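You operate a simulated robot arm through the tools that you are given. There is no shell and no other tool.

You are at the controls of a simulated two-armed robot. One attempt, no reset.

Task
Bend-test the white-band bundle at stop 2 and sort it by the result.
Fine: strong goes in the Pass tray, weak in the Reject tray; slide the cradle out again; leave the dial at 2 and the bundle beside it where it is.

It is judged by the outcome, as a careful person would: the job done as asked, and still so three seconds after it is handed in. It fails if anything else is knocked over, pushed out of place, dropped, spilled or broken.

Robot
Two 7-joint arms with two-finger parallel grippers on one trunk that stands fixed in place. Base frame: the origin is at the foot of the trunk, x ahead of it, y to its left, z up. Units: mm, degrees, N and s.
The left shoulder is at [110, 169, 1411], the right one opposite. With the tool pointing down near the work surface each hand reaches from about 420 to 740 mm from the base axis, measured 20 degrees to its own side. Payload 1.57 kg a hand.
The tool frame of a hand sits at the grasp point between the pads (the TCP): z along the fingers, y along the line on which they close. The tips reach 30 mm beyond it. Largest opening 80 mm; finger width 17, thickness 12; the body of the gripper, 40 by 82 mm, starts 80 mm behind the TCP.
Orientation is that of the tool frame in the base frame, as a unit quaternion [x, y, z, w]. With the fingers straight down and closing along the base's y, the tool's x points along the base's -x, its y along +y and its z along -z.

Tools
- The arms move only by the tool send_rows. It takes "left_moves", "right_moves" or both (then of equal length, played together; a hand with none holds still); each is one flat list of numbers, 7 for each row, row after row: the turn, a rotation vector about the base's x, y, z in degrees, then the shift along the base's x, y, z in mm, then the gripper command, from -1 (shut) to 1 (fully open), values between in proportion. In form: [ax, ay, az, tx, ty, tz, hand, ax, ay, az, tx, ty, tz, hand, ...]. A call has 1 to 20 rows; each row shifts and turns the commanded pose from where the row before left it. Rows are played at 5 a second. More than 50 mm and 8.6 degrees between two rows, or a gripper value outside its range, and nothing of the call is played. Where a pose cannot be reached the arm comes as near as it can. A force on the tool above 90 N (or 10 N above the force at the start of the call, whichever is more), or a blocked arm, ends the call early, and 0.2 s more pass. The fingers move at their own pace (about 72 mm/s each) and stop on an object; they squeeze with about 32 N. The grip force told is the motor's: it shows also when the fingers shut on nothing. Time passes only in rows, and 0.2 s behind the last, so rows that do not move let the fingers close. The reply holds the time, the measured pose of the TCP, the force on the tool along the base axes, the opening and the grip force, in the units named above and with some noise, with the torque about the TCP (base axes, N m) and any sound that the robot's microphone picked up.
- Cameras (640 x 400 px; columns grow to the right, rows downward): "scene" is now at [157.5, -30.5, 1600.4]; the picture's right is [-0.31, -0.95, 0.00], its down [-0.73, 0.24, -0.64] and it looks along [0.61, -0.20, -0.77] (base axes); focal length 335 px, centre (320, 200). "left" rides on the left gripper at [72, 7, -122] in its tool frame; the picture's right is [-0.09, 1.00, 0.00], its down [-0.84, -0.08, -0.54] and it looks along [-0.54, -0.05, 0.84] (tool axes); focal length 238 px, centre (320, 200). "right" rides on the right gripper at [72, -7, -122] in its tool frame; the picture's right is [0.09, 1.00, 0.00], its down [-0.84, 0.08, -0.54] and it looks along [-0.54, 0.05, 0.84] (tool axes); focal length 238 px, centre (320, 200). There is no depth. A picture from a camera that has moved, and an enlarged one, comes with that camera's place and axes in the base frame and with its lens. The place of the scene camera against the robot may be out by one fixed shift of up to 12 mm in any direction.
- grab_frame(camera): a new picture of that camera. No time passes.
- lift_body(by): slides the trunk up (or, below 0, down) by that many mm; the arms and the scene camera ride with it, the base frame stays. It gives what a move gives, with no picture.
- aim_head(pan, tilt): turns the head with the scene camera to pan (to the left, within 86 degrees either way) and tilt (down, from -29 to 69), counted from straight ahead of the robot. It gives what a move gives.
- inspect(camera, box): a new picture of the part [left, top, right, bottom] of that camera's present view, enlarged. No time passes.
- job_done(): hands the job in; it is judged then, once.

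Places have to be worked out from the pictures, the camera data and where the tool is seen. Open the grippers and draw the arms clear of the work before you hand the job in, unless the task says otherwise.

The tools are called after "Request:" as a command line: name --argument value ..., lists and objects as JSON in quotes. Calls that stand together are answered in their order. send_rows: Moves the arms, as the interface text tells. Its arguments: {"type":"object","properties":{"left_moves":{"type":"array","items":{"type":"number"}},"right_moves":{"type":"array","items":{"type":"number"}}},"required":[]} The other tools are called the same way: lift_body (by) slides the trunk up or down; aim_head (pan, tilt) turns the head that bears the scene camera; grab_frame (camera) takes a picture; inspect (camera, box) takes an enlarged picture of a part of a camera's view; job_done () hands the job in.

At the start:

```text
time_s: 0.0
left_ee_pos: [658.8, 203.6, 1095.5]
left_tool_rot: [-0.001, 1.0, 0.0, 0.0]
left_contact_force: [-0.2, 0.1, 0.1]
left_moment: [0.02, 0.01, 0.04]
left_grip_width: 80.1
left_gripper_force: 0.1
right_ee_pos: [558.2, -441.5, 1121.1]
right_tool_rot: [0.0, 1.0, 0.0, -0.001]
right_contact_force: [-0.1, -0.5, -0.5]
right_moment: [0.0, 0.0, 0.03]
right_grip_width: 79.7
right_gripper_force: 0.1
trunk travel left (down, up): [-725.0, 165.0]
head pan, tilt: [-18.4, 50.3]
```

scene: 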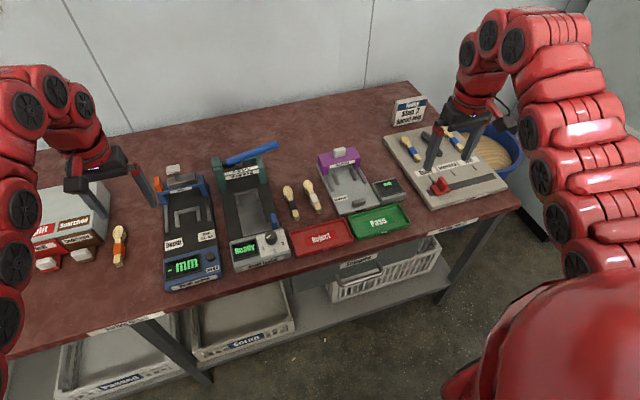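
right: 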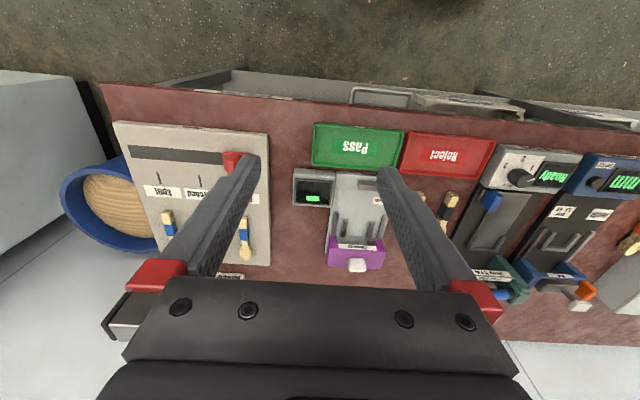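
left: 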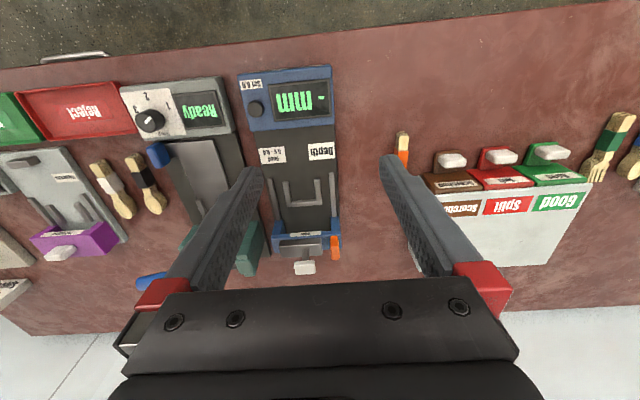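

I start by looking closer at the instruments: several stations, two bundles (dark band, white band), a tester with a dial and "Ready" display. I enlarge the views.

Request:
inspect --camera "scene" --box '[150, 130, 310, 300]'

Request:
inspect --camera "scene" --box '[270, 80, 520, 250]'

Request:
inspect --camera "left" --box '[0, 60, 250, 300]'

Request:
inspect --camera "right" --box '[380, 100, 640, 340]'

```text
2.35 times, centred on (230, 215) of scene
camera zoom: at [157.5, -30.5, 1600.4], right [-0.31, -0.95, 0.0], down [-0.73, 0.24, -0.64], along [0.61, -0.2, -0.77], focal length 788 px, centre (532, 165)
```

zoom: 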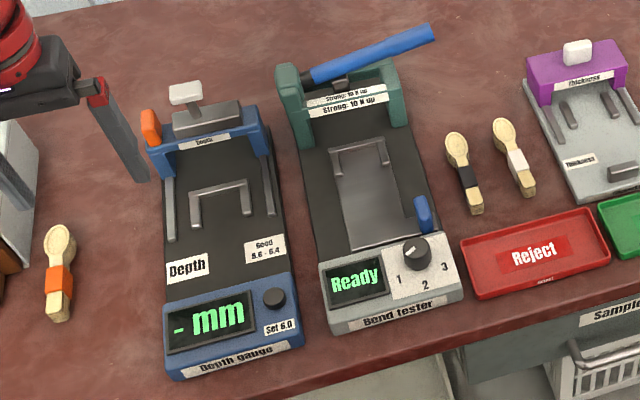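

```text
2.35 times, centred on (395, 165) of scene
camera zoom: at [157.5, -30.5, 1600.4], right [-0.31, -0.95, 0.0], down [-0.73, 0.24, -0.64], along [0.61, -0.2, -0.77], focal length 788 px, centre (144, 282)
```

zoom: 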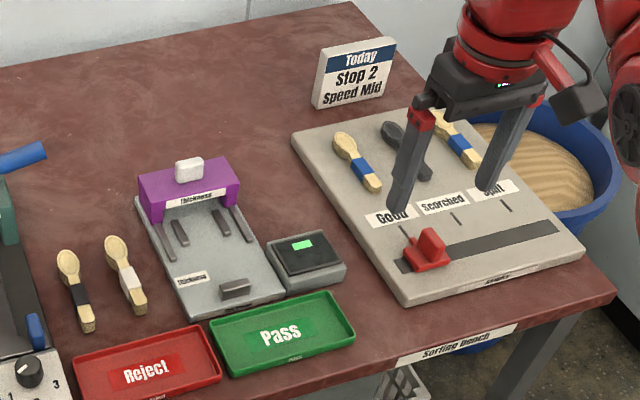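

```text
1.67 times, centred on (125, 180) of left
camera zoom: at [586.8, 212.0, 1217.1], right [0.09, 1.0, 0.0], down [0.84, -0.08, 0.54], along [0.54, -0.05, -0.84], focal length 397 px, centre (645, 233)
```

zoom: 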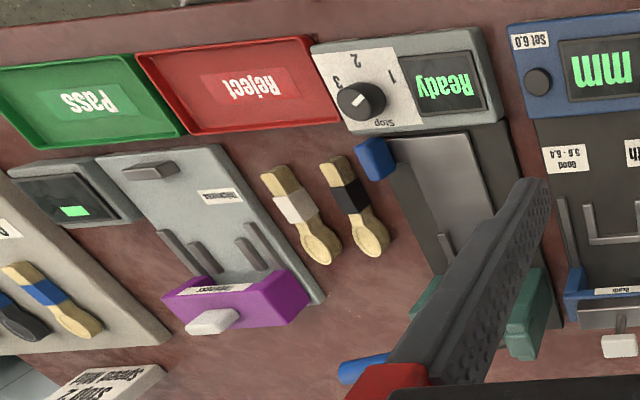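

```text
1.67 times, centred on (510, 220) of right
camera zoom: at [485.3, -447.8, 1242.7], right [-0.09, 1.0, 0.0], down [0.84, 0.08, 0.54], along [0.54, 0.05, -0.84], focal length 397 px, centre (3, 167)
```

zoom: 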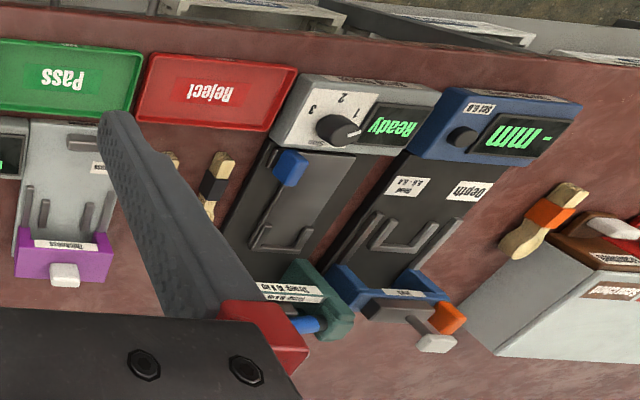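

The bend tester has a numbered dial, a sliding cradle with a blue knob and a blue lever at the back gantry. I zoom tightly on the dial, gantry labels and the bundles.

Request:
inspect --camera "scene" --box '[225, 220, 295, 275]'

Request:
inspect --camera "scene" --box '[210, 130, 290, 190]'

Request:
inspect --camera "left" --box '[115, 70, 245, 150]'

Request:
inspect --camera "scene" --box '[270, 170, 330, 220]'

Request:
inspect --camera "scene" --box '[380, 90, 440, 130]'

```text
7.27 times, centred on (260, 248) of scene
camera zoom: at [157.5, -30.5, 1600.4], right [-0.31, -0.95, 0.0], down [-0.73, 0.24, -0.64], along [0.61, -0.2, -0.77], focal length 2436 px, centre (756, -146)
```

zoom: 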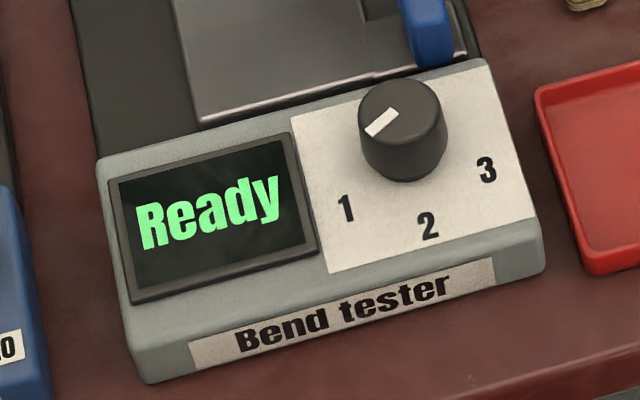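

```text
6.67 times, centred on (250, 160) of scene
camera zoom: at [157.5, -30.5, 1600.4], right [-0.31, -0.95, 0.0], down [-0.73, 0.24, -0.64], along [0.61, -0.2, -0.77], focal length 2232 px, centre (787, 467)
```

zoom: 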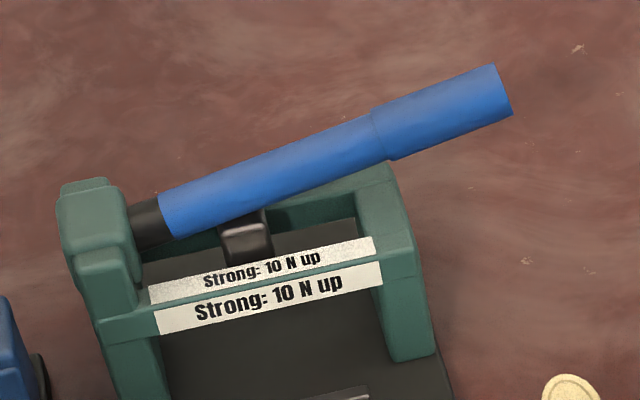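

```text
4.92 times, centred on (180, 110) of left
camera zoom: at [586.8, 212.0, 1217.1], right [0.09, 1.0, 0.0], down [0.84, -0.08, 0.54], along [0.54, -0.05, -0.84], focal length 1173 px, centre (1009, 643)
```

zoom: 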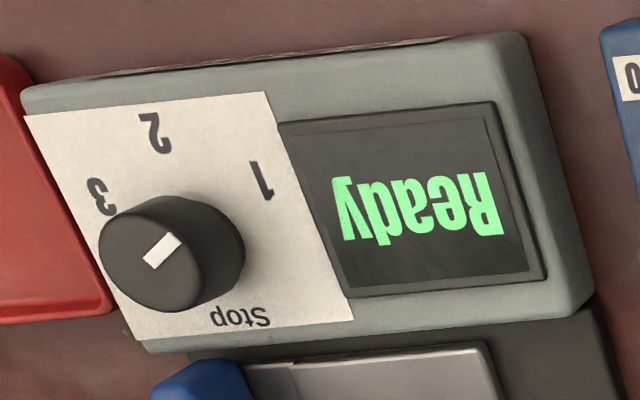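

```text
8.00 times, centred on (300, 195) of scene
camera zoom: at [157.5, -30.5, 1600.4], right [-0.31, -0.95, 0.0], down [-0.73, 0.24, -0.64], along [0.61, -0.2, -0.77], focal length 2679 px, centre (480, 240)
```

zoom: 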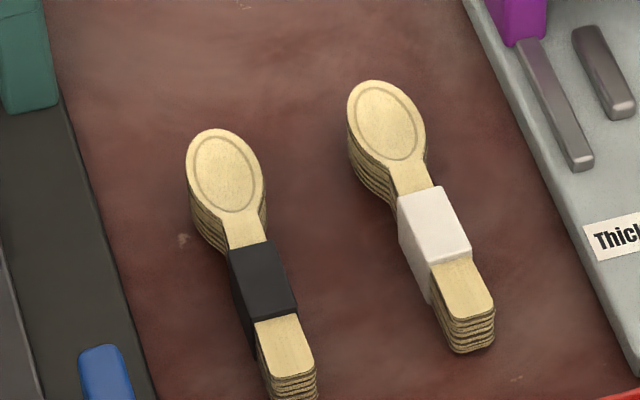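

```text
10.00 times, centred on (410, 110) of scene
camera zoom: at [157.5, -30.5, 1600.4], right [-0.31, -0.95, 0.0], down [-0.73, 0.24, -0.64], along [0.61, -0.2, -0.77], focal length 3349 px, centre (-580, 1100)
```

zoom: 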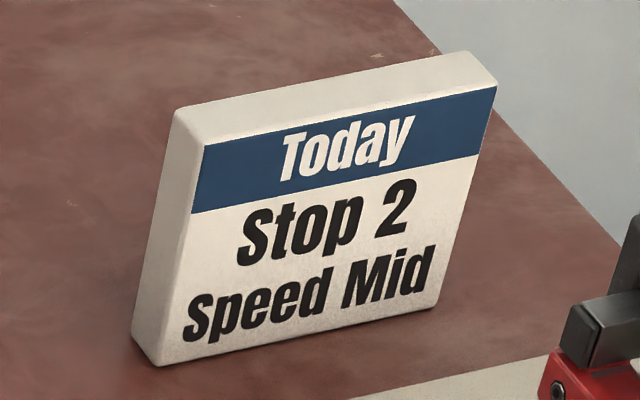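

The dial mark points at 1, so it needs a turn to 2 (about +45° seen from above); the sign also says stop 2. I move the open left hand over the tester, well above it, for a closer look at cradle and gantry.

Request:
send_rows --left_moves '[0, 0, 0, -5, -40, 0, 1, 0, 0, 0, -5, -40, 0, 1, 0, 0, 0, -5, -40, 0, 1, 0, 0, 0, -5, -40, 0, 1, 0, 0, 0, 0, -40, 0, 1, 0, 0, 0, 0, -35, 0, 1, 0, 0, 0, 0, 0, 0, 1]'

Request:
grab_frame --camera "left"

Request:
grab_frame --camera "scene"

```text
time_s: 1.6
left_ee_pos: [636.0, -32.3, 1095.5]
left_tool_rot: [-0.001, 1.0, -0.001, 0.0]
left_contact_force: [-0.9, -0.1, -0.7]
left_moment: [0.0, 0.0, 0.01]
left_grip_width: 80.1
left_gripper_force: 0.0
right_ee_pos: [557.7, -439.5, 1121.0]
right_tool_rot: [-0.001, 1.0, 0.0, -0.001]
right_contact_force: [0.0, 0.5, 0.5]
right_moment: [-0.02, 0.01, -0.03]
right_grip_width: 80.0
right_gripper_force: 0.1
trunk travel left (down, up): [-725.0, 165.0]
head pan, tilt: [-18.4, 50.3]
```

```text
taken
camera left: at [564.3, -24.4, 1216.5], right [0.09, 1.0, 0.0], down [0.84, -0.08, 0.54], along [0.54, -0.05, -0.84], focal length 238 px, centre (320, 200)
```

left: 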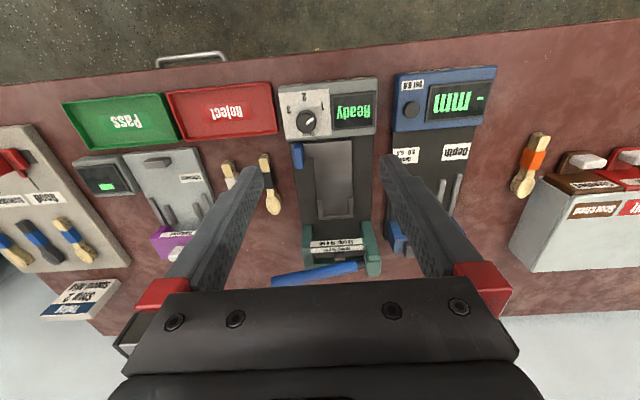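

```text
taken
camera scene: at [157.3, -29.4, 1600.4], right [-0.31, -0.95, 0.0], down [-0.73, 0.24, -0.64], along [0.61, -0.2, -0.77], focal length 335 px, centre (320, 200)
```

scene: 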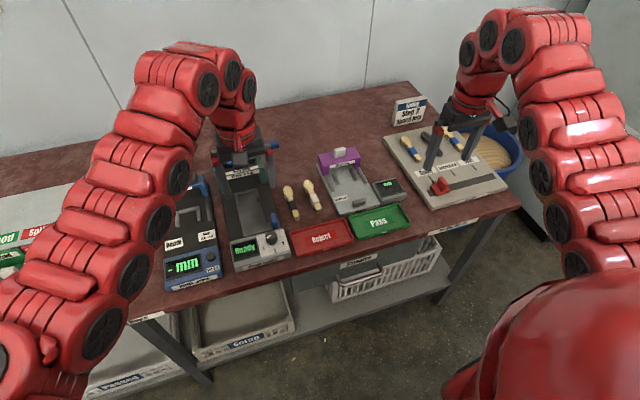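

The tester is now centred between the left fingers. I enlarge the tester and bundle in this view.

Request:
inspect --camera "left" --box '[260, 70, 400, 160]'

Request:
inspect --camera "left" --box '[250, 130, 400, 290]'

Request:
inspect --camera "left" --box '[200, 130, 300, 230]'

Request:
inspect --camera "right" --box '[380, 130, 640, 340]'

```text
4.44 times, centred on (330, 115) of left
camera zoom: at [564.3, -24.4, 1216.5], right [0.09, 1.0, 0.0], down [0.84, -0.08, 0.54], along [0.54, -0.05, -0.84], focal length 1059 px, centre (276, 578)
```

zoom: 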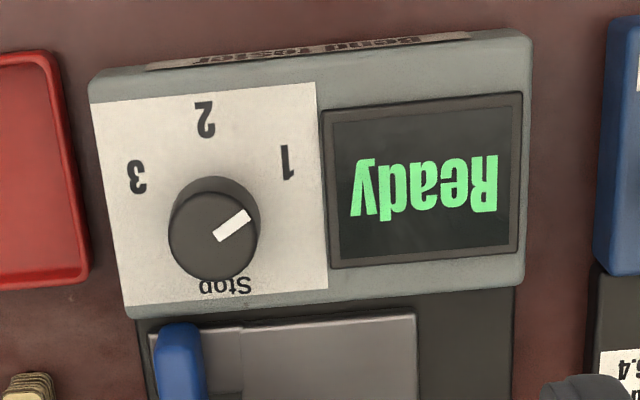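

```text
2.50 times, centred on (325, 210) of left
camera zoom: at [564.3, -24.4, 1216.5], right [0.09, 1.0, 0.0], down [0.84, -0.08, 0.54], along [0.54, -0.05, -0.84], focal length 596 px, centre (308, 175)
```

zoom: 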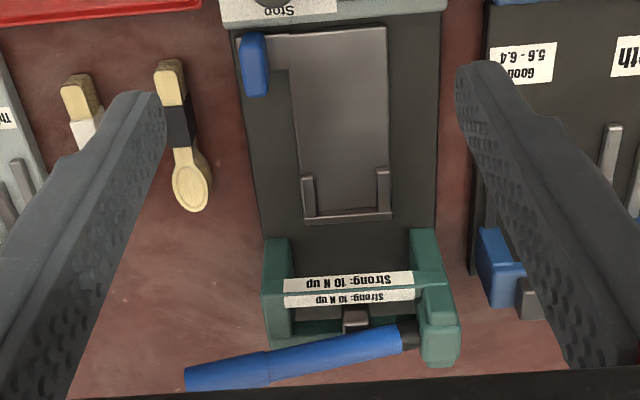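

```text
4.00 times, centred on (250, 180) of left
camera zoom: at [564.3, -24.4, 1216.5], right [0.09, 1.0, 0.0], down [0.84, -0.08, 0.54], along [0.54, -0.05, -0.84], focal length 953 px, centre (600, 280)
```

zoom: 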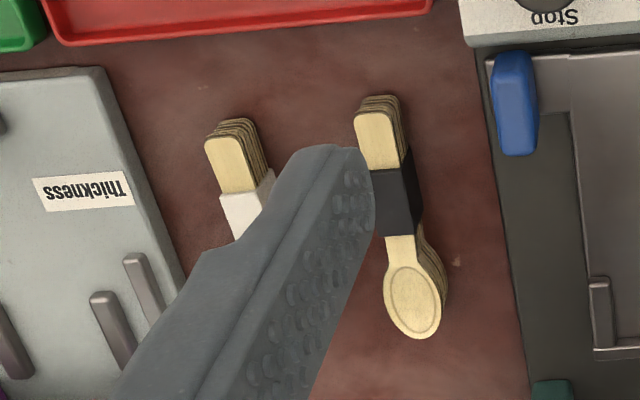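

```text
1.90 times, centred on (510, 235) of right
camera zoom: at [485.2, -446.8, 1243.0], right [-0.09, 1.0, 0.0], down [0.84, 0.08, 0.54], along [0.54, 0.05, -0.84], focal length 454 px, centre (-42, 133)
```

zoom: 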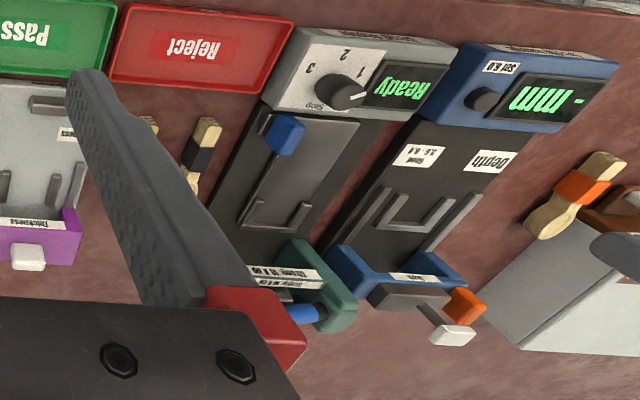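

Triangulating from the two left-hand views: dial top ≈ (659,-54,855), cradle plate ≈ x 710–870 at y≈-20, blue cradle knob ≈ (721,-75,830), lever handle end ≈ (922,-153,935), white bundle ≈ x 736–859 at y≈-215, top ≈ 810. The far points need a lower trunk, so I raise both hands first (left one back to its side).

Request:
send_rows --left_moves '[0, 0, 0, -8, 30, 31, 1, 0, 0, 0, -8, 30, 31, 1, 0, 0, 0, -8, 30, 31, 1, 0, 0, 0, -8, 30, 31, 1, 0, 0, 0, -8, 30, 31, 1, 0, 0, 0, -8, 30, 31, 1, 0, 0, 0, -8, 30, 31, 1, 0, 0, 0, -8, 30, 31, 1]' --right_moves '[0, 0, 0, 0, 5, 31, 1, 0, 0, 0, 0, 5, 31, 1, 0, 0, 0, 0, 5, 31, 1, 0, 0, 0, 0, 5, 31, 1, 0, 0, 0, 0, 5, 31, 1, 0, 0, 0, 0, 5, 31, 1, 0, 0, 0, 0, 5, 31, 1, 0, 0, 0, 0, 5, 31, 1]'

```text
time_s: 3.4
left_ee_pos: [656.0, 199.2, 1158.0]
left_tool_rot: [0.0, 1.0, -0.001, -0.001]
left_contact_force: [0.4, -0.2, 0.5]
left_moment: [0.03, 0.02, 0.0]
left_grip_width: 79.9
left_gripper_force: 0.0
left hand out of reach, approached as far as the arm can: row 2, 3, 4, 5, 6, 7, 8
right_ee_pos: [628.6, -440.5, 1178.8]
right_tool_rot: [0.001, 1.0, 0.0, 0.0]
right_contact_force: [0.8, 0.6, 0.0]
right_moment: [-0.01, 0.02, 0.0]
right_grip_width: 79.7
right_gripper_force: 0.0
right hand out of reach, approached as far as the arm can: row 2, 3, 4, 5, 6, 7, 8
trunk travel left (down, up): [-725.0, 165.0]
head pan, tilt: [-18.4, 50.3]
```

With the tool down the hands top out near z≈1160–1180. I send a still row to see where the command stands, then lower the trunk moderately.

Request:
send_rows --left_moves '[0, 0, 0, 0, 0, -10, 1]' --right_moves '[0, 0, 0, 0, 0, -10, 1]'

```text
time_s: 3.8
left_ee_pos: [655.0, 199.3, 1149.4]
left_tool_rot: [0.0, 1.0, -0.001, -0.001]
left_contact_force: [0.1, -0.4, -1.1]
left_moment: [-0.01, -0.02, 0.03]
left_grip_width: 79.8
left_gripper_force: 0.2
right_ee_pos: [629.2, -442.6, 1169.2]
right_tool_rot: [0.0, 1.0, 0.0, 0.0]
right_contact_force: [0.2, 0.1, 0.7]
right_moment: [-0.02, 0.03, 0.0]
right_grip_width: 80.2
right_gripper_force: 0.1
trunk travel left (down, up): [-725.0, 165.0]
head pan, tilt: [-18.4, 50.3]
```

The command follows the measured pose. I lower the trunk by 150 mm (hands end near z≈1000–1020, well above the lever at 940; left hand is over the depth gauge's gantry, lower than that).

Request:
lift_body --by -150

Request:
grab_frame --camera "right"

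Request:
grab_frame --camera "scene"

```text
time_s: 5.5
left_ee_pos: [653.5, 198.6, 999.7]
left_tool_rot: [-0.001, 1.0, 0.0, -0.001]
left_contact_force: [0.5, -0.7, -0.1]
left_moment: [0.02, 0.02, 0.01]
left_grip_width: 80.0
left_gripper_force: 0.0
right_ee_pos: [627.7, -441.9, 1018.8]
right_tool_rot: [0.0, 1.0, 0.0, -0.001]
right_contact_force: [-0.8, 0.3, -0.4]
right_moment: [0.0, 0.01, -0.01]
right_grip_width: 80.0
right_gripper_force: 0.0
trunk travel left (down, up): [-575.0, 315.0]
head pan, tilt: [-18.4, 50.3]
```

```text
taken
camera right: at [555.3, -449.2, 1141.4], right [-0.09, 1.0, 0.0], down [0.84, 0.08, 0.54], along [0.54, 0.05, -0.84], focal length 238 px, centre (320, 200)
```

right: 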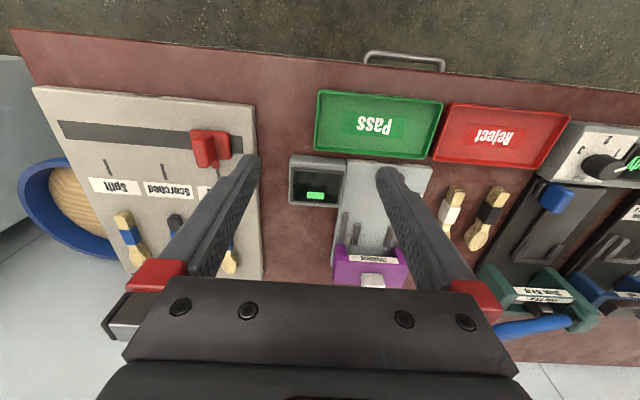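

```text
taken
camera scene: at [157.3, -30.5, 1450.4], right [-0.31, -0.95, 0.0], down [-0.73, 0.24, -0.64], along [0.61, -0.2, -0.77], focal length 335 px, centre (320, 200)
```

scene: 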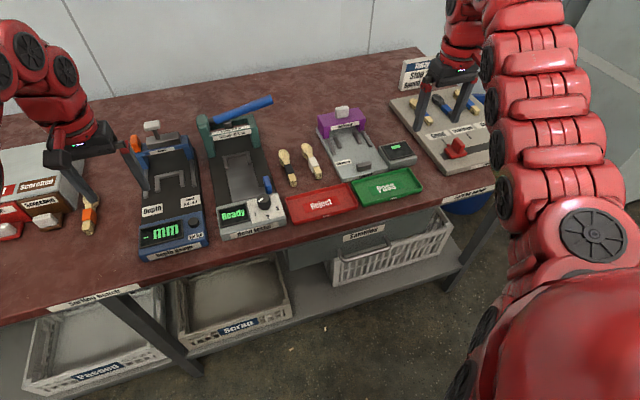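

I bring the right hand over to the dial (high, z≈1010 → 960) to look closely at dial and cradle.

Request:
send_rows --right_moves '[0, 0, 0, 2, 43, 0, 1, 0, 0, 0, 2, 43, 0, 1, 0, 0, 0, 2, 43, 0, 1, 0, 0, 0, 2, 43, 0, 1, 0, 0, 0, 2, 43, 0, 1, 0, 0, 0, 2, 43, 0, 1, 0, 0, 0, 2, 43, 0, 1, 0, 0, 0, 2, 43, 0, 1, 0, 0, 0, 2, 43, 0, 1, 0, 0, 0, 0, 0, -30, 1, 0, 0, 0, 0, 0, -20, 1]'

Request:
grab_frame --camera "right"

Request:
grab_frame --camera "scene"

```text
time_s: 8.0
left_ee_pos: [653.3, 199.6, 999.6]
left_tool_rot: [-0.001, 1.0, 0.0, 0.0]
left_contact_force: [-0.3, 0.0, 0.1]
left_moment: [0.0, 0.0, -0.03]
left_grip_width: 80.2
left_gripper_force: 0.1
right_ee_pos: [651.8, -56.4, 956.7]
right_tool_rot: [0.0, 1.0, -0.001, -0.001]
right_contact_force: [0.4, -0.3, 0.3]
right_moment: [0.0, 0.0, -0.02]
right_grip_width: 80.0
right_gripper_force: 0.2
right hand out of reach, approached as far as the arm can: row 2, 3, 5
trunk travel left (down, up): [-575.0, 315.0]
head pan, tilt: [-18.4, 50.3]
```

```text
taken
camera right: at [579.5, -62.7, 1079.1], right [-0.09, 1.0, 0.0], down [0.84, 0.08, 0.54], along [0.54, 0.05, -0.84], focal length 238 px, centre (320, 200)
```

right: 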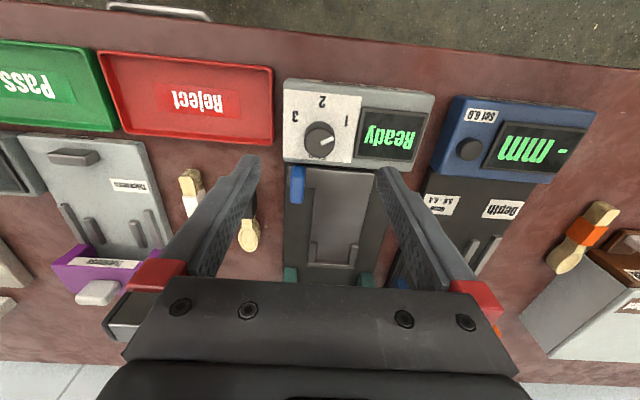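

```text
taken
camera scene: at [157.6, -29.6, 1450.4], right [-0.31, -0.95, 0.0], down [-0.73, 0.24, -0.64], along [0.61, -0.2, -0.77], focal length 335 px, centre (320, 200)
```

scene: 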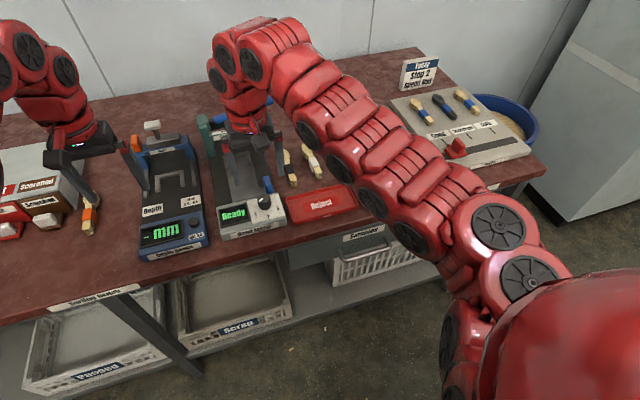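

I zoom in to locate the dial, cradle rails and knob from this pose.

Request:
inspect --camera "right" --box '[270, 70, 450, 180]'

Request:
inspect --camera "right" --box '[260, 155, 400, 285]'

Request:
inspect --camera "scene" --box '[190, 150, 370, 260]'

```text
3.56 times, centred on (360, 125) of right
camera zoom: at [579.5, -62.7, 1079.1], right [-0.09, 1.0, 0.0], down [0.84, 0.08, 0.54], along [0.54, 0.05, -0.84], focal length 848 px, centre (178, 467)
```

zoom: 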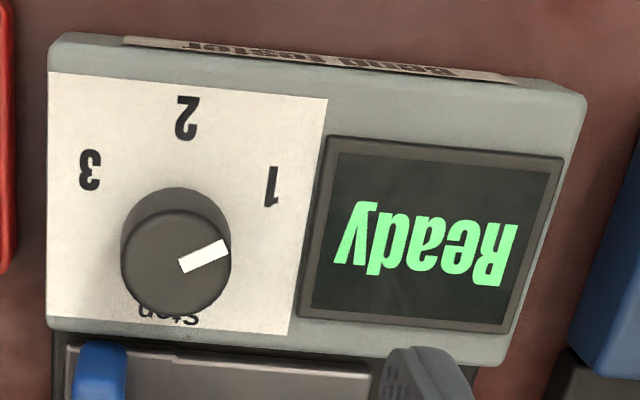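

```text
3.08 times, centred on (330, 220) of right
camera zoom: at [579.5, -62.7, 1079.1], right [-0.09, 1.0, 0.0], down [0.84, 0.08, 0.54], along [0.54, 0.05, -0.84], focal length 733 px, centre (289, 138)
```

zoom: 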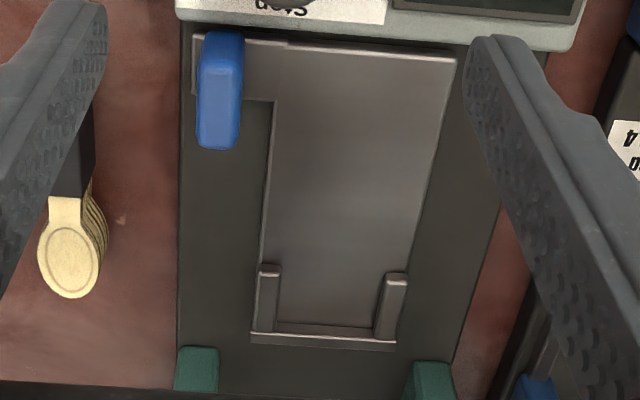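

```text
3.56 times, centred on (280, 205) of scene
camera zoom: at [157.6, -29.6, 1450.4], right [-0.31, -0.95, 0.0], down [-0.73, 0.24, -0.64], along [0.61, -0.2, -0.77], focal length 1191 px, centre (462, 182)
```

zoom: 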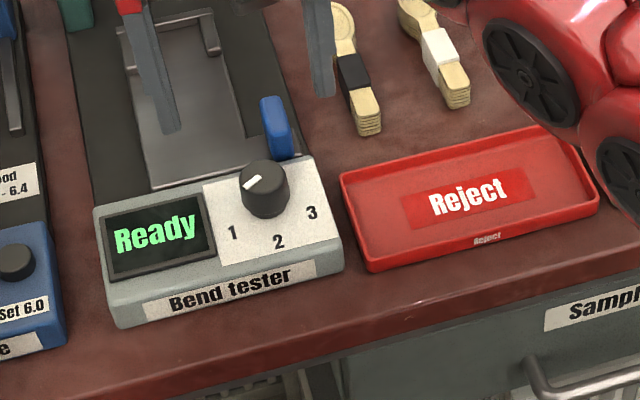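

Dial top centre ≈ (658.5,-56,855), Ø30, about 20 mm tall; labels sit ≈60° apart and the mark points at 1. I pre-turn the right hand −30°, narrow the opening to ~60 mm and come down to z≈895 over it.

Request:
send_rows --right_moves '[0, 0, -7.5, 2, 0, 0, 0.5, 0, 0, -7.5, 2, 0, 0, 0.5, 0, 0, -7.5, 2, 0, 0, 0.5, 0, 0, -7.5, 1, 0, 0, 0.5, 0, 0, 0, 0, 0, -30, 0.5, 0, 0, 0, 0, 0, -30, 0.5, 0, 0, 0, 0, 0, 0, 0.5]'

Request:
grab_frame --camera "right"

Request:
inspect --camera "scene" --box '[190, 150, 370, 260]'

```text
time_s: 9.6
left_ee_pos: [654.4, 199.7, 998.9]
left_tool_rot: [-0.001, 1.0, 0.0, 0.001]
left_contact_force: [-0.7, 0.3, 0.3]
left_moment: [-0.01, 0.0, 0.01]
left_grip_width: 79.8
left_gripper_force: 0.0
right_ee_pos: [658.1, -59.1, 894.0]
right_tool_rot: [0.26, 0.966, 0.0, -0.001]
right_contact_force: [1.4, 0.1, 0.0]
right_moment: [0.0, 0.03, -0.02]
right_grip_width: 60.1
right_gripper_force: 0.1
trunk travel left (down, up): [-575.0, 315.0]
head pan, tilt: [-18.4, 50.3]
```

```text
taken
camera right: at [592.7, -28.4, 1015.7], right [0.42, 0.91, 0.0], down [0.76, -0.35, 0.54], along [0.49, -0.23, -0.84], focal length 238 px, centre (320, 200)
```

right: 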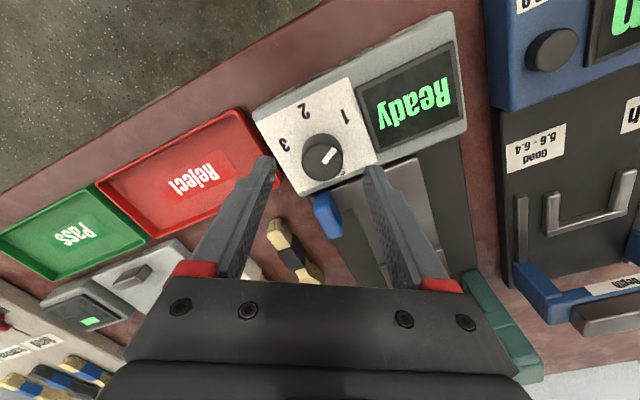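

```text
3.56 times, centred on (280, 205) of scene
camera zoom: at [157.3, -30.5, 1450.4], right [-0.31, -0.95, 0.0], down [-0.73, 0.24, -0.64], along [0.61, -0.2, -0.77], focal length 1191 px, centre (462, 182)
```

zoom: 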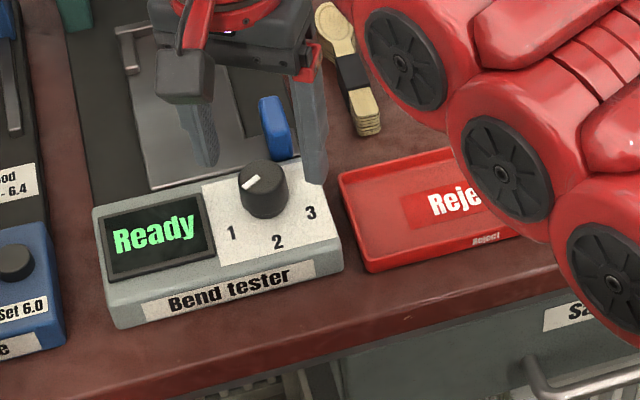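

The dial sits between the fingertips. I shift +3 mm in y, descend to z≈869 and close on the knob.

Request:
send_rows --right_moves '[0, 0, 0, 0, 3, -12, 0.5, 0, 0, 0, 0, 0, -13, 0.5, 0, 0, 0, 0, 0, 0, -0.2, 0, 0, 0, 0, 0, 0, -1, 0, 0, 0, 0, 0, 0, -1, 0, 0, 0, 0, 0, 0, -1]'

Request:
grab_frame --camera "right"

Request:
inspect --camera "scene" --box '[190, 150, 370, 260]'

```text
time_s: 10.9
left_ee_pos: [654.2, 198.1, 1000.0]
left_tool_rot: [-0.001, 1.0, 0.0, 0.0]
left_contact_force: [0.0, -0.2, -0.6]
left_moment: [-0.01, -0.02, 0.07]
left_grip_width: 80.1
left_gripper_force: 0.1
right_ee_pos: [657.8, -55.9, 870.0]
right_tool_rot: [0.26, 0.966, 0.001, -0.001]
right_contact_force: [-7.1, -6.6, -5.3]
right_moment: [-0.37, 0.07, 0.02]
right_grip_width: 31.1
right_gripper_force: 39.9
trunk travel left (down, up): [-575.0, 315.0]
head pan, tilt: [-18.4, 50.3]
```

```text
taken
camera right: at [591.9, -25.9, 991.2], right [0.42, 0.91, 0.0], down [0.76, -0.35, 0.54], along [0.49, -0.23, -0.84], focal length 238 px, centre (320, 200)
```

right: 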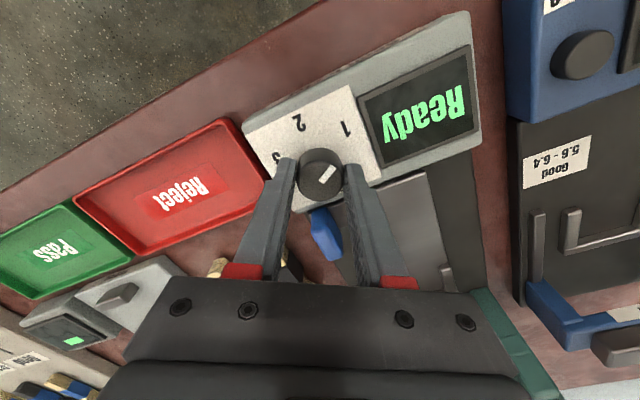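

```text
3.56 times, centred on (280, 205) of scene
camera zoom: at [157.1, -31.6, 1450.3], right [-0.32, -0.95, 0.0], down [-0.73, 0.24, -0.64], along [0.61, -0.2, -0.77], focal length 1191 px, centre (462, 182)
```

zoom: 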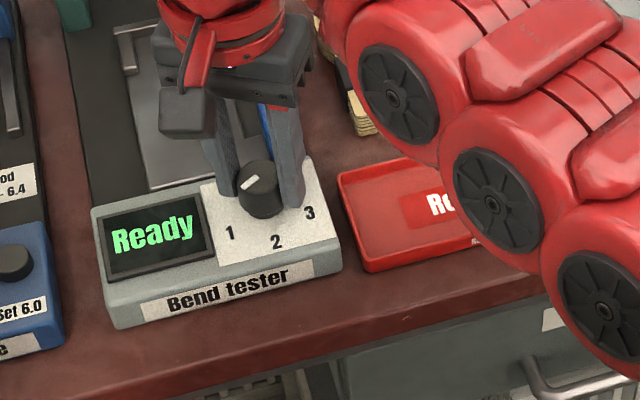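

The knob is held (31 mm). I turn it +60° about the vertical in steps of 7.5°.

Request:
send_rows --right_moves '[0, 0, 7.5, 0, 0, 0, -1, 0, 0, 7.5, 0, 0, 0, -1, 0, 0, 7.5, 0, 0, 0, -1, 0, 0, 7.5, 0, 0, 0, -1, 0, 0, 7.5, 0, 0, 0, -1, 0, 0, 7.5, 0, 0, 0, -1, 0, 0, 7.5, 0, 0, 0, -1, 0, 0, 7.5, 0, 0, 0, -1, 0, 0, 0, 0, 0, 0, -1]'

Request:
inspect --camera "right" --box '[220, 70, 440, 220]'

Request:
inspect --camera "scene" --box '[190, 150, 370, 260]'

```text
time_s: 12.9
left_ee_pos: [653.6, 197.7, 999.9]
left_tool_rot: [-0.001, 1.0, 0.001, -0.001]
left_contact_force: [-0.3, -0.3, -0.5]
left_moment: [0.0, -0.01, -0.03]
left_grip_width: 80.0
left_gripper_force: 0.0
right_ee_pos: [659.7, -54.6, 870.3]
right_tool_rot: [-0.259, 0.966, 0.001, -0.001]
right_contact_force: [-15.1, -14.9, -8.8]
right_moment: [-0.47, 0.43, 0.03]
right_grip_width: 31.0
right_gripper_force: 39.9
trunk travel left (down, up): [-575.0, 315.0]
head pan, tilt: [-18.4, 50.3]
```

```text
2.67 times, centred on (330, 145) of right
camera zoom: at [599.5, -97.3, 992.9], right [-0.58, 0.82, 0.0], down [0.69, 0.48, 0.54], along [0.44, 0.31, -0.84], focal length 636 px, centre (293, 347)
```

zoom: 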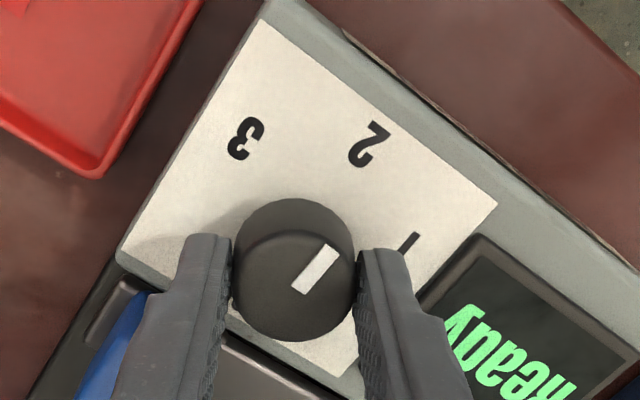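

```text
3.56 times, centred on (280, 205) of scene
camera zoom: at [156.5, -32.7, 1450.5], right [-0.32, -0.95, 0.0], down [-0.73, 0.24, -0.64], along [0.61, -0.2, -0.77], focal length 1191 px, centre (462, 182)
```

zoom: 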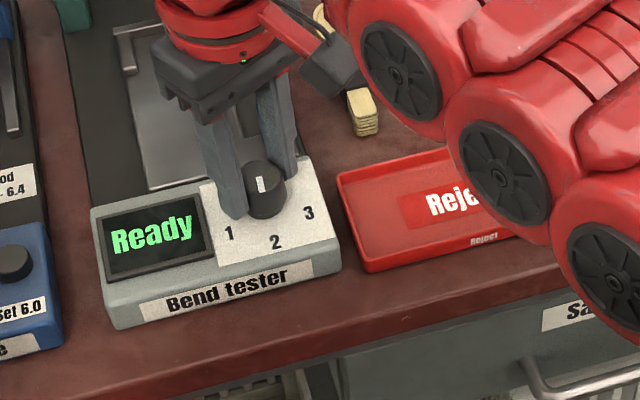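

The mark now points about at 2. I open the fingers and lift off to check where it settles.

Request:
send_rows --right_moves '[0, 0, 0, 0, 0, 0, 0, 0, 0, 0, 0, 0, 0, 0.5, 0, 0, 0, 0, 0, 20, 0.5, 0, 0, 0, 0, 0, 30, 0.5, 0, 0, -7.5, 0, 0, 20, 0.5, 0, 0, -7.5, 0, 0, 10, 0.5, 0, 0, -7.5, 0, 0, 0, 0.5, 0, 0, -7.5, 0, 0, 0, 0.5]'

Request:
inspect --camera "right" --box '[240, 60, 440, 190]'

Request:
inspect --camera "scene" --box '[210, 180, 310, 250]'

```text
time_s: 14.8
left_ee_pos: [653.5, 200.2, 998.5]
left_tool_rot: [-0.001, 1.0, 0.0, 0.0]
left_contact_force: [-0.1, 0.4, -0.5]
left_moment: [-0.02, 0.04, 0.0]
left_grip_width: 80.1
left_gripper_force: 0.1
right_ee_pos: [658.4, -53.9, 950.9]
right_tool_rot: [0.001, 1.0, 0.0, -0.002]
right_contact_force: [0.9, 0.1, 0.5]
right_moment: [0.02, 0.0, -0.02]
right_grip_width: 60.3
right_gripper_force: 0.0
trunk travel left (down, up): [-575.0, 315.0]
head pan, tilt: [-18.4, 50.3]
```

```text
3.08 times, centred on (340, 125) of right
camera zoom: at [586.7, -60.8, 1072.7], right [-0.09, 1.0, 0.0], down [0.84, 0.08, 0.54], along [0.54, 0.05, -0.84], focal length 733 px, centre (258, 431)
```

zoom: 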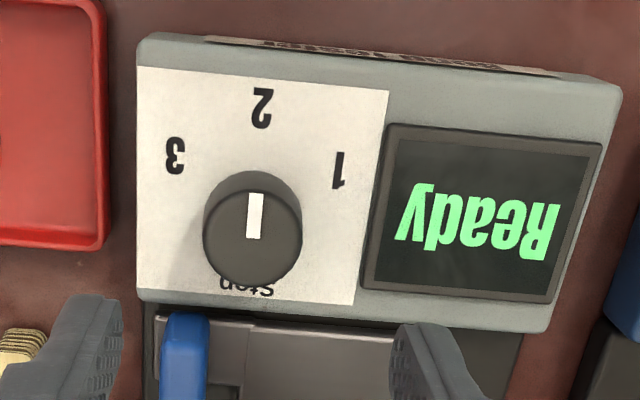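

```text
5.71 times, centred on (260, 215) of scene
camera zoom: at [157.5, -30.4, 1450.4], right [-0.31, -0.95, 0.0], down [-0.73, 0.24, -0.64], along [0.61, -0.2, -0.77], focal length 1914 px, centre (663, 114)
```

zoom: 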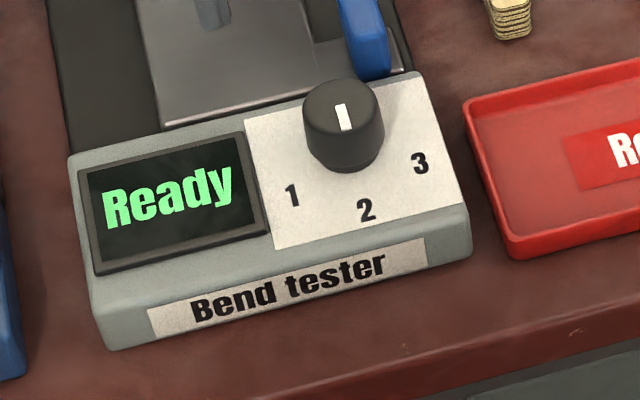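

The dial is on 2 and the display still reads Ready. Next I move the right hand to hover near the white bundle (around (730,-214,950)).

Request:
send_rows --right_moves '[0, 0, 0, 15, -40, 0, 0.5, 0, 0, 0, 15, -40, 0, 0.5, 0, 0, 0, 15, -40, 0, 0.5, 0, 0, 0, 15, -40, 0, 0.5, 0, 0, 0, 0, 0, 0, 0.5]'

Request:
grab_frame --camera "right"

Request:
inspect --camera "right" --box '[240, 100, 440, 260]'

```text
time_s: 15.9
left_ee_pos: [653.4, 199.5, 998.9]
left_tool_rot: [0.0, 1.0, 0.0, 0.0]
left_contact_force: [0.3, -0.8, 0.5]
left_moment: [-0.07, 0.01, 0.02]
left_grip_width: 80.1
left_gripper_force: 0.1
right_ee_pos: [720.7, -214.3, 949.9]
right_tool_rot: [0.0, 1.0, 0.0, 0.0]
right_contact_force: [0.0, 0.0, -0.4]
right_moment: [0.0, -0.01, 0.0]
right_grip_width: 59.8
right_gripper_force: 0.1
trunk travel left (down, up): [-575.0, 315.0]
head pan, tilt: [-18.4, 50.3]
```

```text
taken
camera right: at [647.8, -222.2, 1071.9], right [-0.09, 1.0, 0.0], down [0.84, 0.08, 0.54], along [0.54, 0.05, -0.84], focal length 238 px, centre (320, 200)
```

right: 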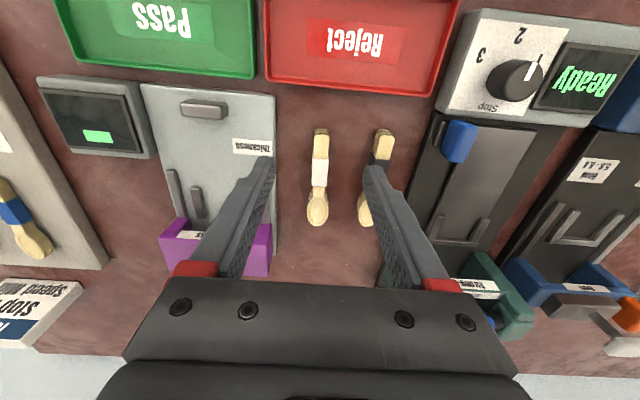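

```text
2.50 times, centred on (340, 180) of right
camera zoom: at [647.8, -222.2, 1071.9], right [-0.09, 1.0, 0.0], down [0.84, 0.08, 0.54], along [0.54, 0.05, -0.84], focal length 596 px, centre (270, 250)
```

zoom: 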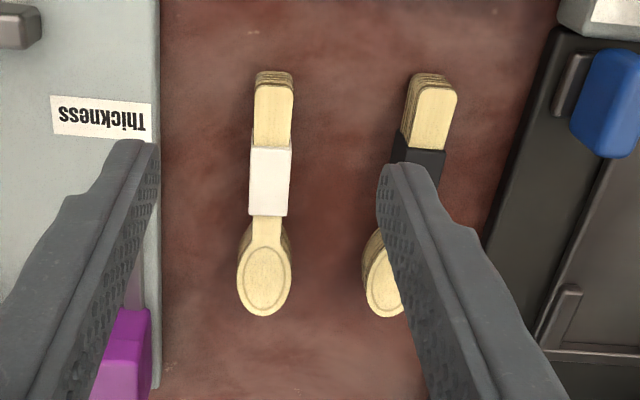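

Band centre ≈ (777,-210), bundle 132 mm long from (730,-214) to (862,-206), i.e. yaw ≈ +3.4°, top ≈ 810, table ≈ 789. I go over the band with the opening narrowed to ~44 mm and come down to tips ≈ 825.

Request:
send_rows --right_moves '[0, 0, 3.4, 29, 2, -20, 0.1, 0, 0, 0, 29, 2, -20, 0.1, 0, 0, 0, 0, 0, -25, 0.1, 0, 0, 0, 0, 0, -25, 0.1, 0, 0, 0, 0, 0, -5, 0.1, 0, 0, 0, 0, 0, 0, 0.1]'

Request:
grab_frame --camera "right"

Request:
grab_frame --camera "scene"

```text
time_s: 17.4
left_ee_pos: [655.0, 200.5, 997.9]
left_tool_rot: [-0.001, 1.0, 0.001, -0.001]
left_contact_force: [0.6, 0.6, -0.2]
left_moment: [-0.01, -0.02, -0.03]
left_grip_width: 80.1
left_gripper_force: 0.1
right_ee_pos: [723.8, -200.8, 858.0]
right_tool_rot: [-0.03, 1.0, -0.001, -0.001]
right_contact_force: [1.2, -0.4, 0.2]
right_moment: [-0.02, 0.0, 0.0]
right_grip_width: 43.7
right_gripper_force: 0.0
right hand out of reach, approached as far as the arm can: row 1, 2
trunk travel left (down, up): [-575.0, 315.0]
head pan, tilt: [-18.4, 50.3]
```

```text
taken
camera right: at [651.7, -210.9, 980.1], right [-0.15, 0.99, 0.0], down [0.83, 0.13, 0.54], along [0.53, 0.08, -0.84], focal length 238 px, centre (320, 200)
```

right: 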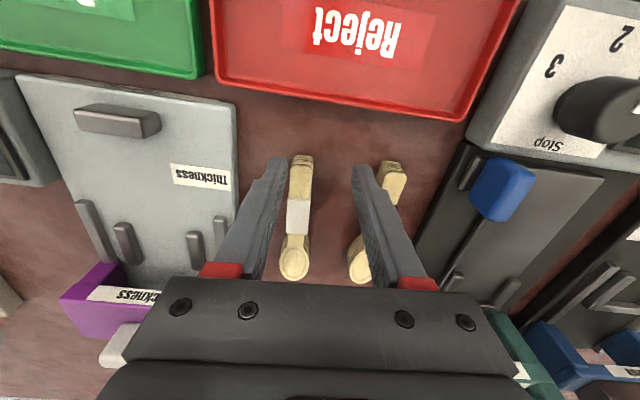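

```text
taken
camera scene: at [157.7, -30.2, 1450.4], right [-0.31, -0.95, 0.0], down [-0.73, 0.24, -0.64], along [0.61, -0.2, -0.77], focal length 335 px, centre (320, 200)
```

scene: 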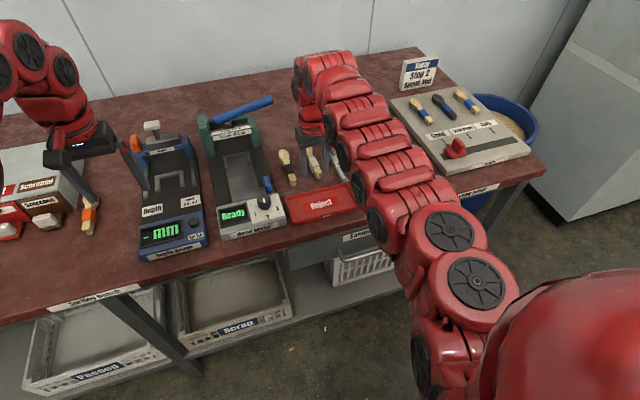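

Tool-down reach ends near x≈725 at this height, so I'll use a forward tilt of 30° instead. I raise the hand again and tilt it, then look at the view.

Request:
send_rows --right_moves '[0, 0, 0, -2, -3, 30, 0.1, 0, 0, 0, -2, -3, 30, 0.1, 0, 0, 0, 0, -3, 10, 0.1, 0, -7.5, 0, 0, 0, 0, 0.1, 0, -7.5, 0, 0, 0, 0, 0.1, 0, -7.5, 0, 0, 0, 0, 0.1, 0, -7.5, 0, 0, 0, 0, 0.1, 0, 0, 0, 0, 0, 0, 0.1]'

Request:
grab_frame --camera "right"

```text
time_s: 19.1
left_ee_pos: [653.8, 197.4, 999.0]
left_tool_rot: [0.0, 1.0, 0.0, 0.0]
left_contact_force: [0.0, -0.3, 0.1]
left_moment: [-0.02, 0.01, -0.02]
left_grip_width: 79.8
left_gripper_force: 0.0
right_ee_pos: [717.2, -209.4, 928.0]
right_tool_rot: [-0.028, 0.966, -0.007, 0.258]
right_contact_force: [0.3, 0.3, -0.2]
right_moment: [-0.03, -0.01, 0.0]
right_grip_width: 44.0
right_gripper_force: 0.0
trunk travel left (down, up): [-575.0, 315.0]
head pan, tilt: [-18.4, 50.3]
```

```text
taken
camera right: at [594.5, -220.5, 997.4], right [-0.13, 0.99, -0.07], down [0.45, 0.13, 0.88], along [0.88, 0.08, -0.46], focal length 238 px, centre (320, 200)
```

right: 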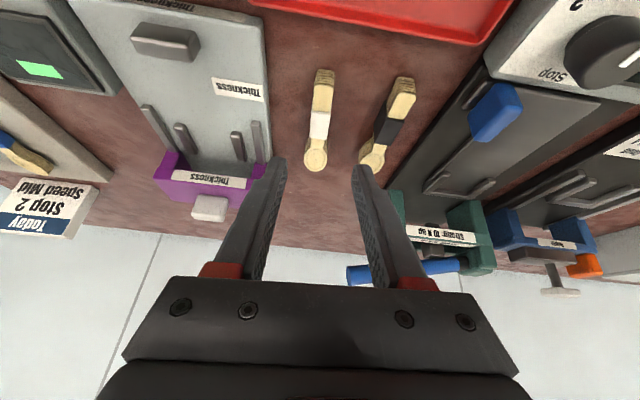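

Tilt achieved. I move forward and down to about (769,-210,862) above the band and check the reported pose.

Request:
send_rows --right_moves '[0, 0, 0, 18, 0, -15, 0.1, 0, 0, 0, 17, 0, -15, 0.1, 0, 0, 0, 17, -1, -18, 0.1, 0, 0, 0, 0, 0, -18, 0.1, 0, 0, 0, 0, 0, 0, 0.1]'

Request:
grab_frame --camera "right"

Request:
inspect --camera "scene" --box '[240, 120, 380, 220]'

```text
time_s: 20.4
left_ee_pos: [654.4, 198.3, 999.0]
left_tool_rot: [0.0, 1.0, 0.0, 0.0]
left_contact_force: [0.4, -0.3, 0.2]
left_moment: [0.0, 0.01, 0.01]
left_grip_width: 80.0
left_gripper_force: 0.1
right_ee_pos: [770.7, -208.4, 860.3]
right_tool_rot: [-0.028, 0.966, -0.008, 0.258]
right_contact_force: [-0.4, 0.5, -0.2]
right_moment: [-0.02, 0.02, 0.04]
right_grip_width: 43.9
right_gripper_force: 0.0
trunk travel left (down, up): [-575.0, 315.0]
head pan, tilt: [-18.4, 50.3]
```

```text
taken
camera right: at [647.3, -220.1, 930.2], right [-0.13, 0.99, -0.07], down [0.45, 0.13, 0.88], along [0.88, 0.08, -0.46], focal length 238 px, centre (320, 200)
```

right: 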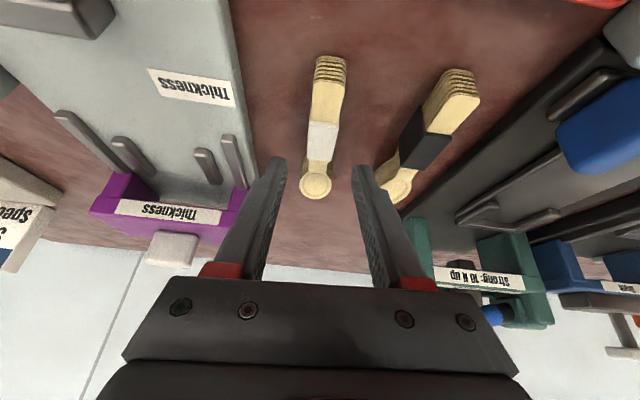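

```text
4.00 times, centred on (310, 170) of scene
camera zoom: at [157.5, -30.5, 1450.4], right [-0.31, -0.95, 0.0], down [-0.73, 0.24, -0.64], along [0.61, -0.2, -0.77], focal length 1340 px, centre (360, 320)
```

zoom: 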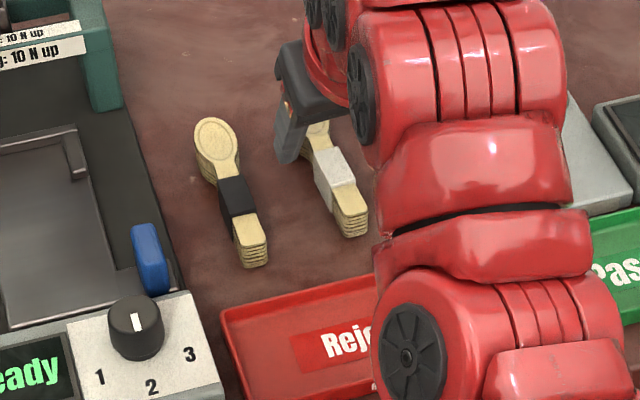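

The band reads at (780,-210.6) from here, matching. I descend in small steps to z≈823 (tips ≈793).

Request:
send_rows --right_moves '[0, 0, 0, -3, -1.5, -15, 0.1, 0, 0, 0, -2, 0, -12, 0.1, 0, 0, 0, 0, 0, -5, 0.1, 0, 0, 0, 0, 0, 0, 0.1]'

Request:
grab_frame --camera "right"

Request:
inspect --camera "scene" --box '[240, 120, 380, 220]'

```text
time_s: 21.4
left_ee_pos: [653.4, 199.7, 999.8]
left_tool_rot: [-0.001, 1.0, 0.0, 0.0]
left_contact_force: [-0.3, -0.2, -0.2]
left_moment: [0.02, -0.02, -0.01]
left_grip_width: 80.0
left_gripper_force: 0.1
right_ee_pos: [766.8, -210.1, 830.6]
right_tool_rot: [-0.028, 0.965, -0.008, 0.261]
right_contact_force: [4.6, -0.6, 13.9]
right_moment: [0.33, -0.22, -0.15]
right_grip_width: 43.8
right_gripper_force: 0.0
trunk travel left (down, up): [-575.0, 315.0]
head pan, tilt: [-18.4, 50.3]
```

```text
taken
camera right: at [642.0, -221.3, 900.2], right [-0.13, 0.99, -0.08], down [0.44, 0.13, 0.89], along [0.89, 0.08, -0.46], focal length 238 px, centre (320, 200)
```

right: 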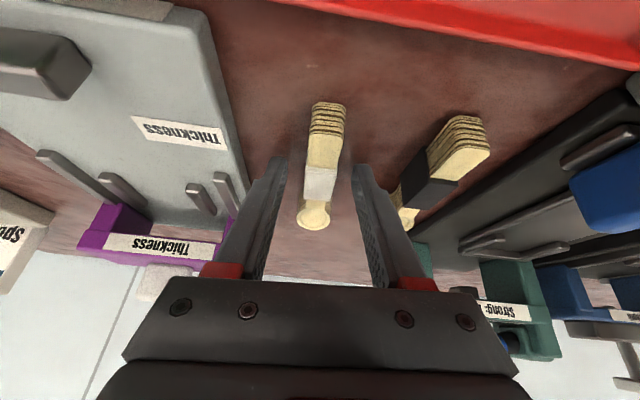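

```text
4.00 times, centred on (310, 170) of scene
camera zoom: at [156.1, -30.0, 1450.8], right [-0.31, -0.95, 0.0], down [-0.73, 0.24, -0.64], along [0.61, -0.2, -0.77], focal length 1340 px, centre (360, 320)
```

zoom: 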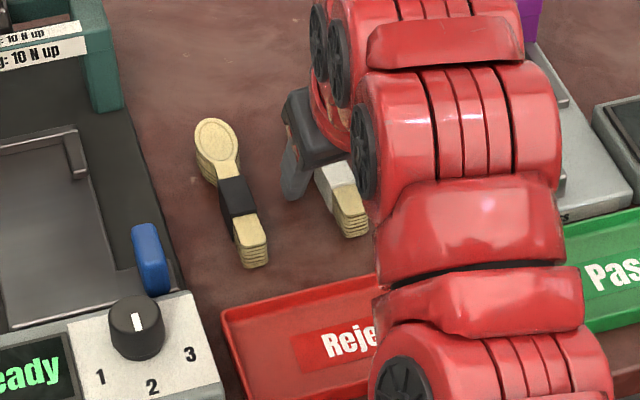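

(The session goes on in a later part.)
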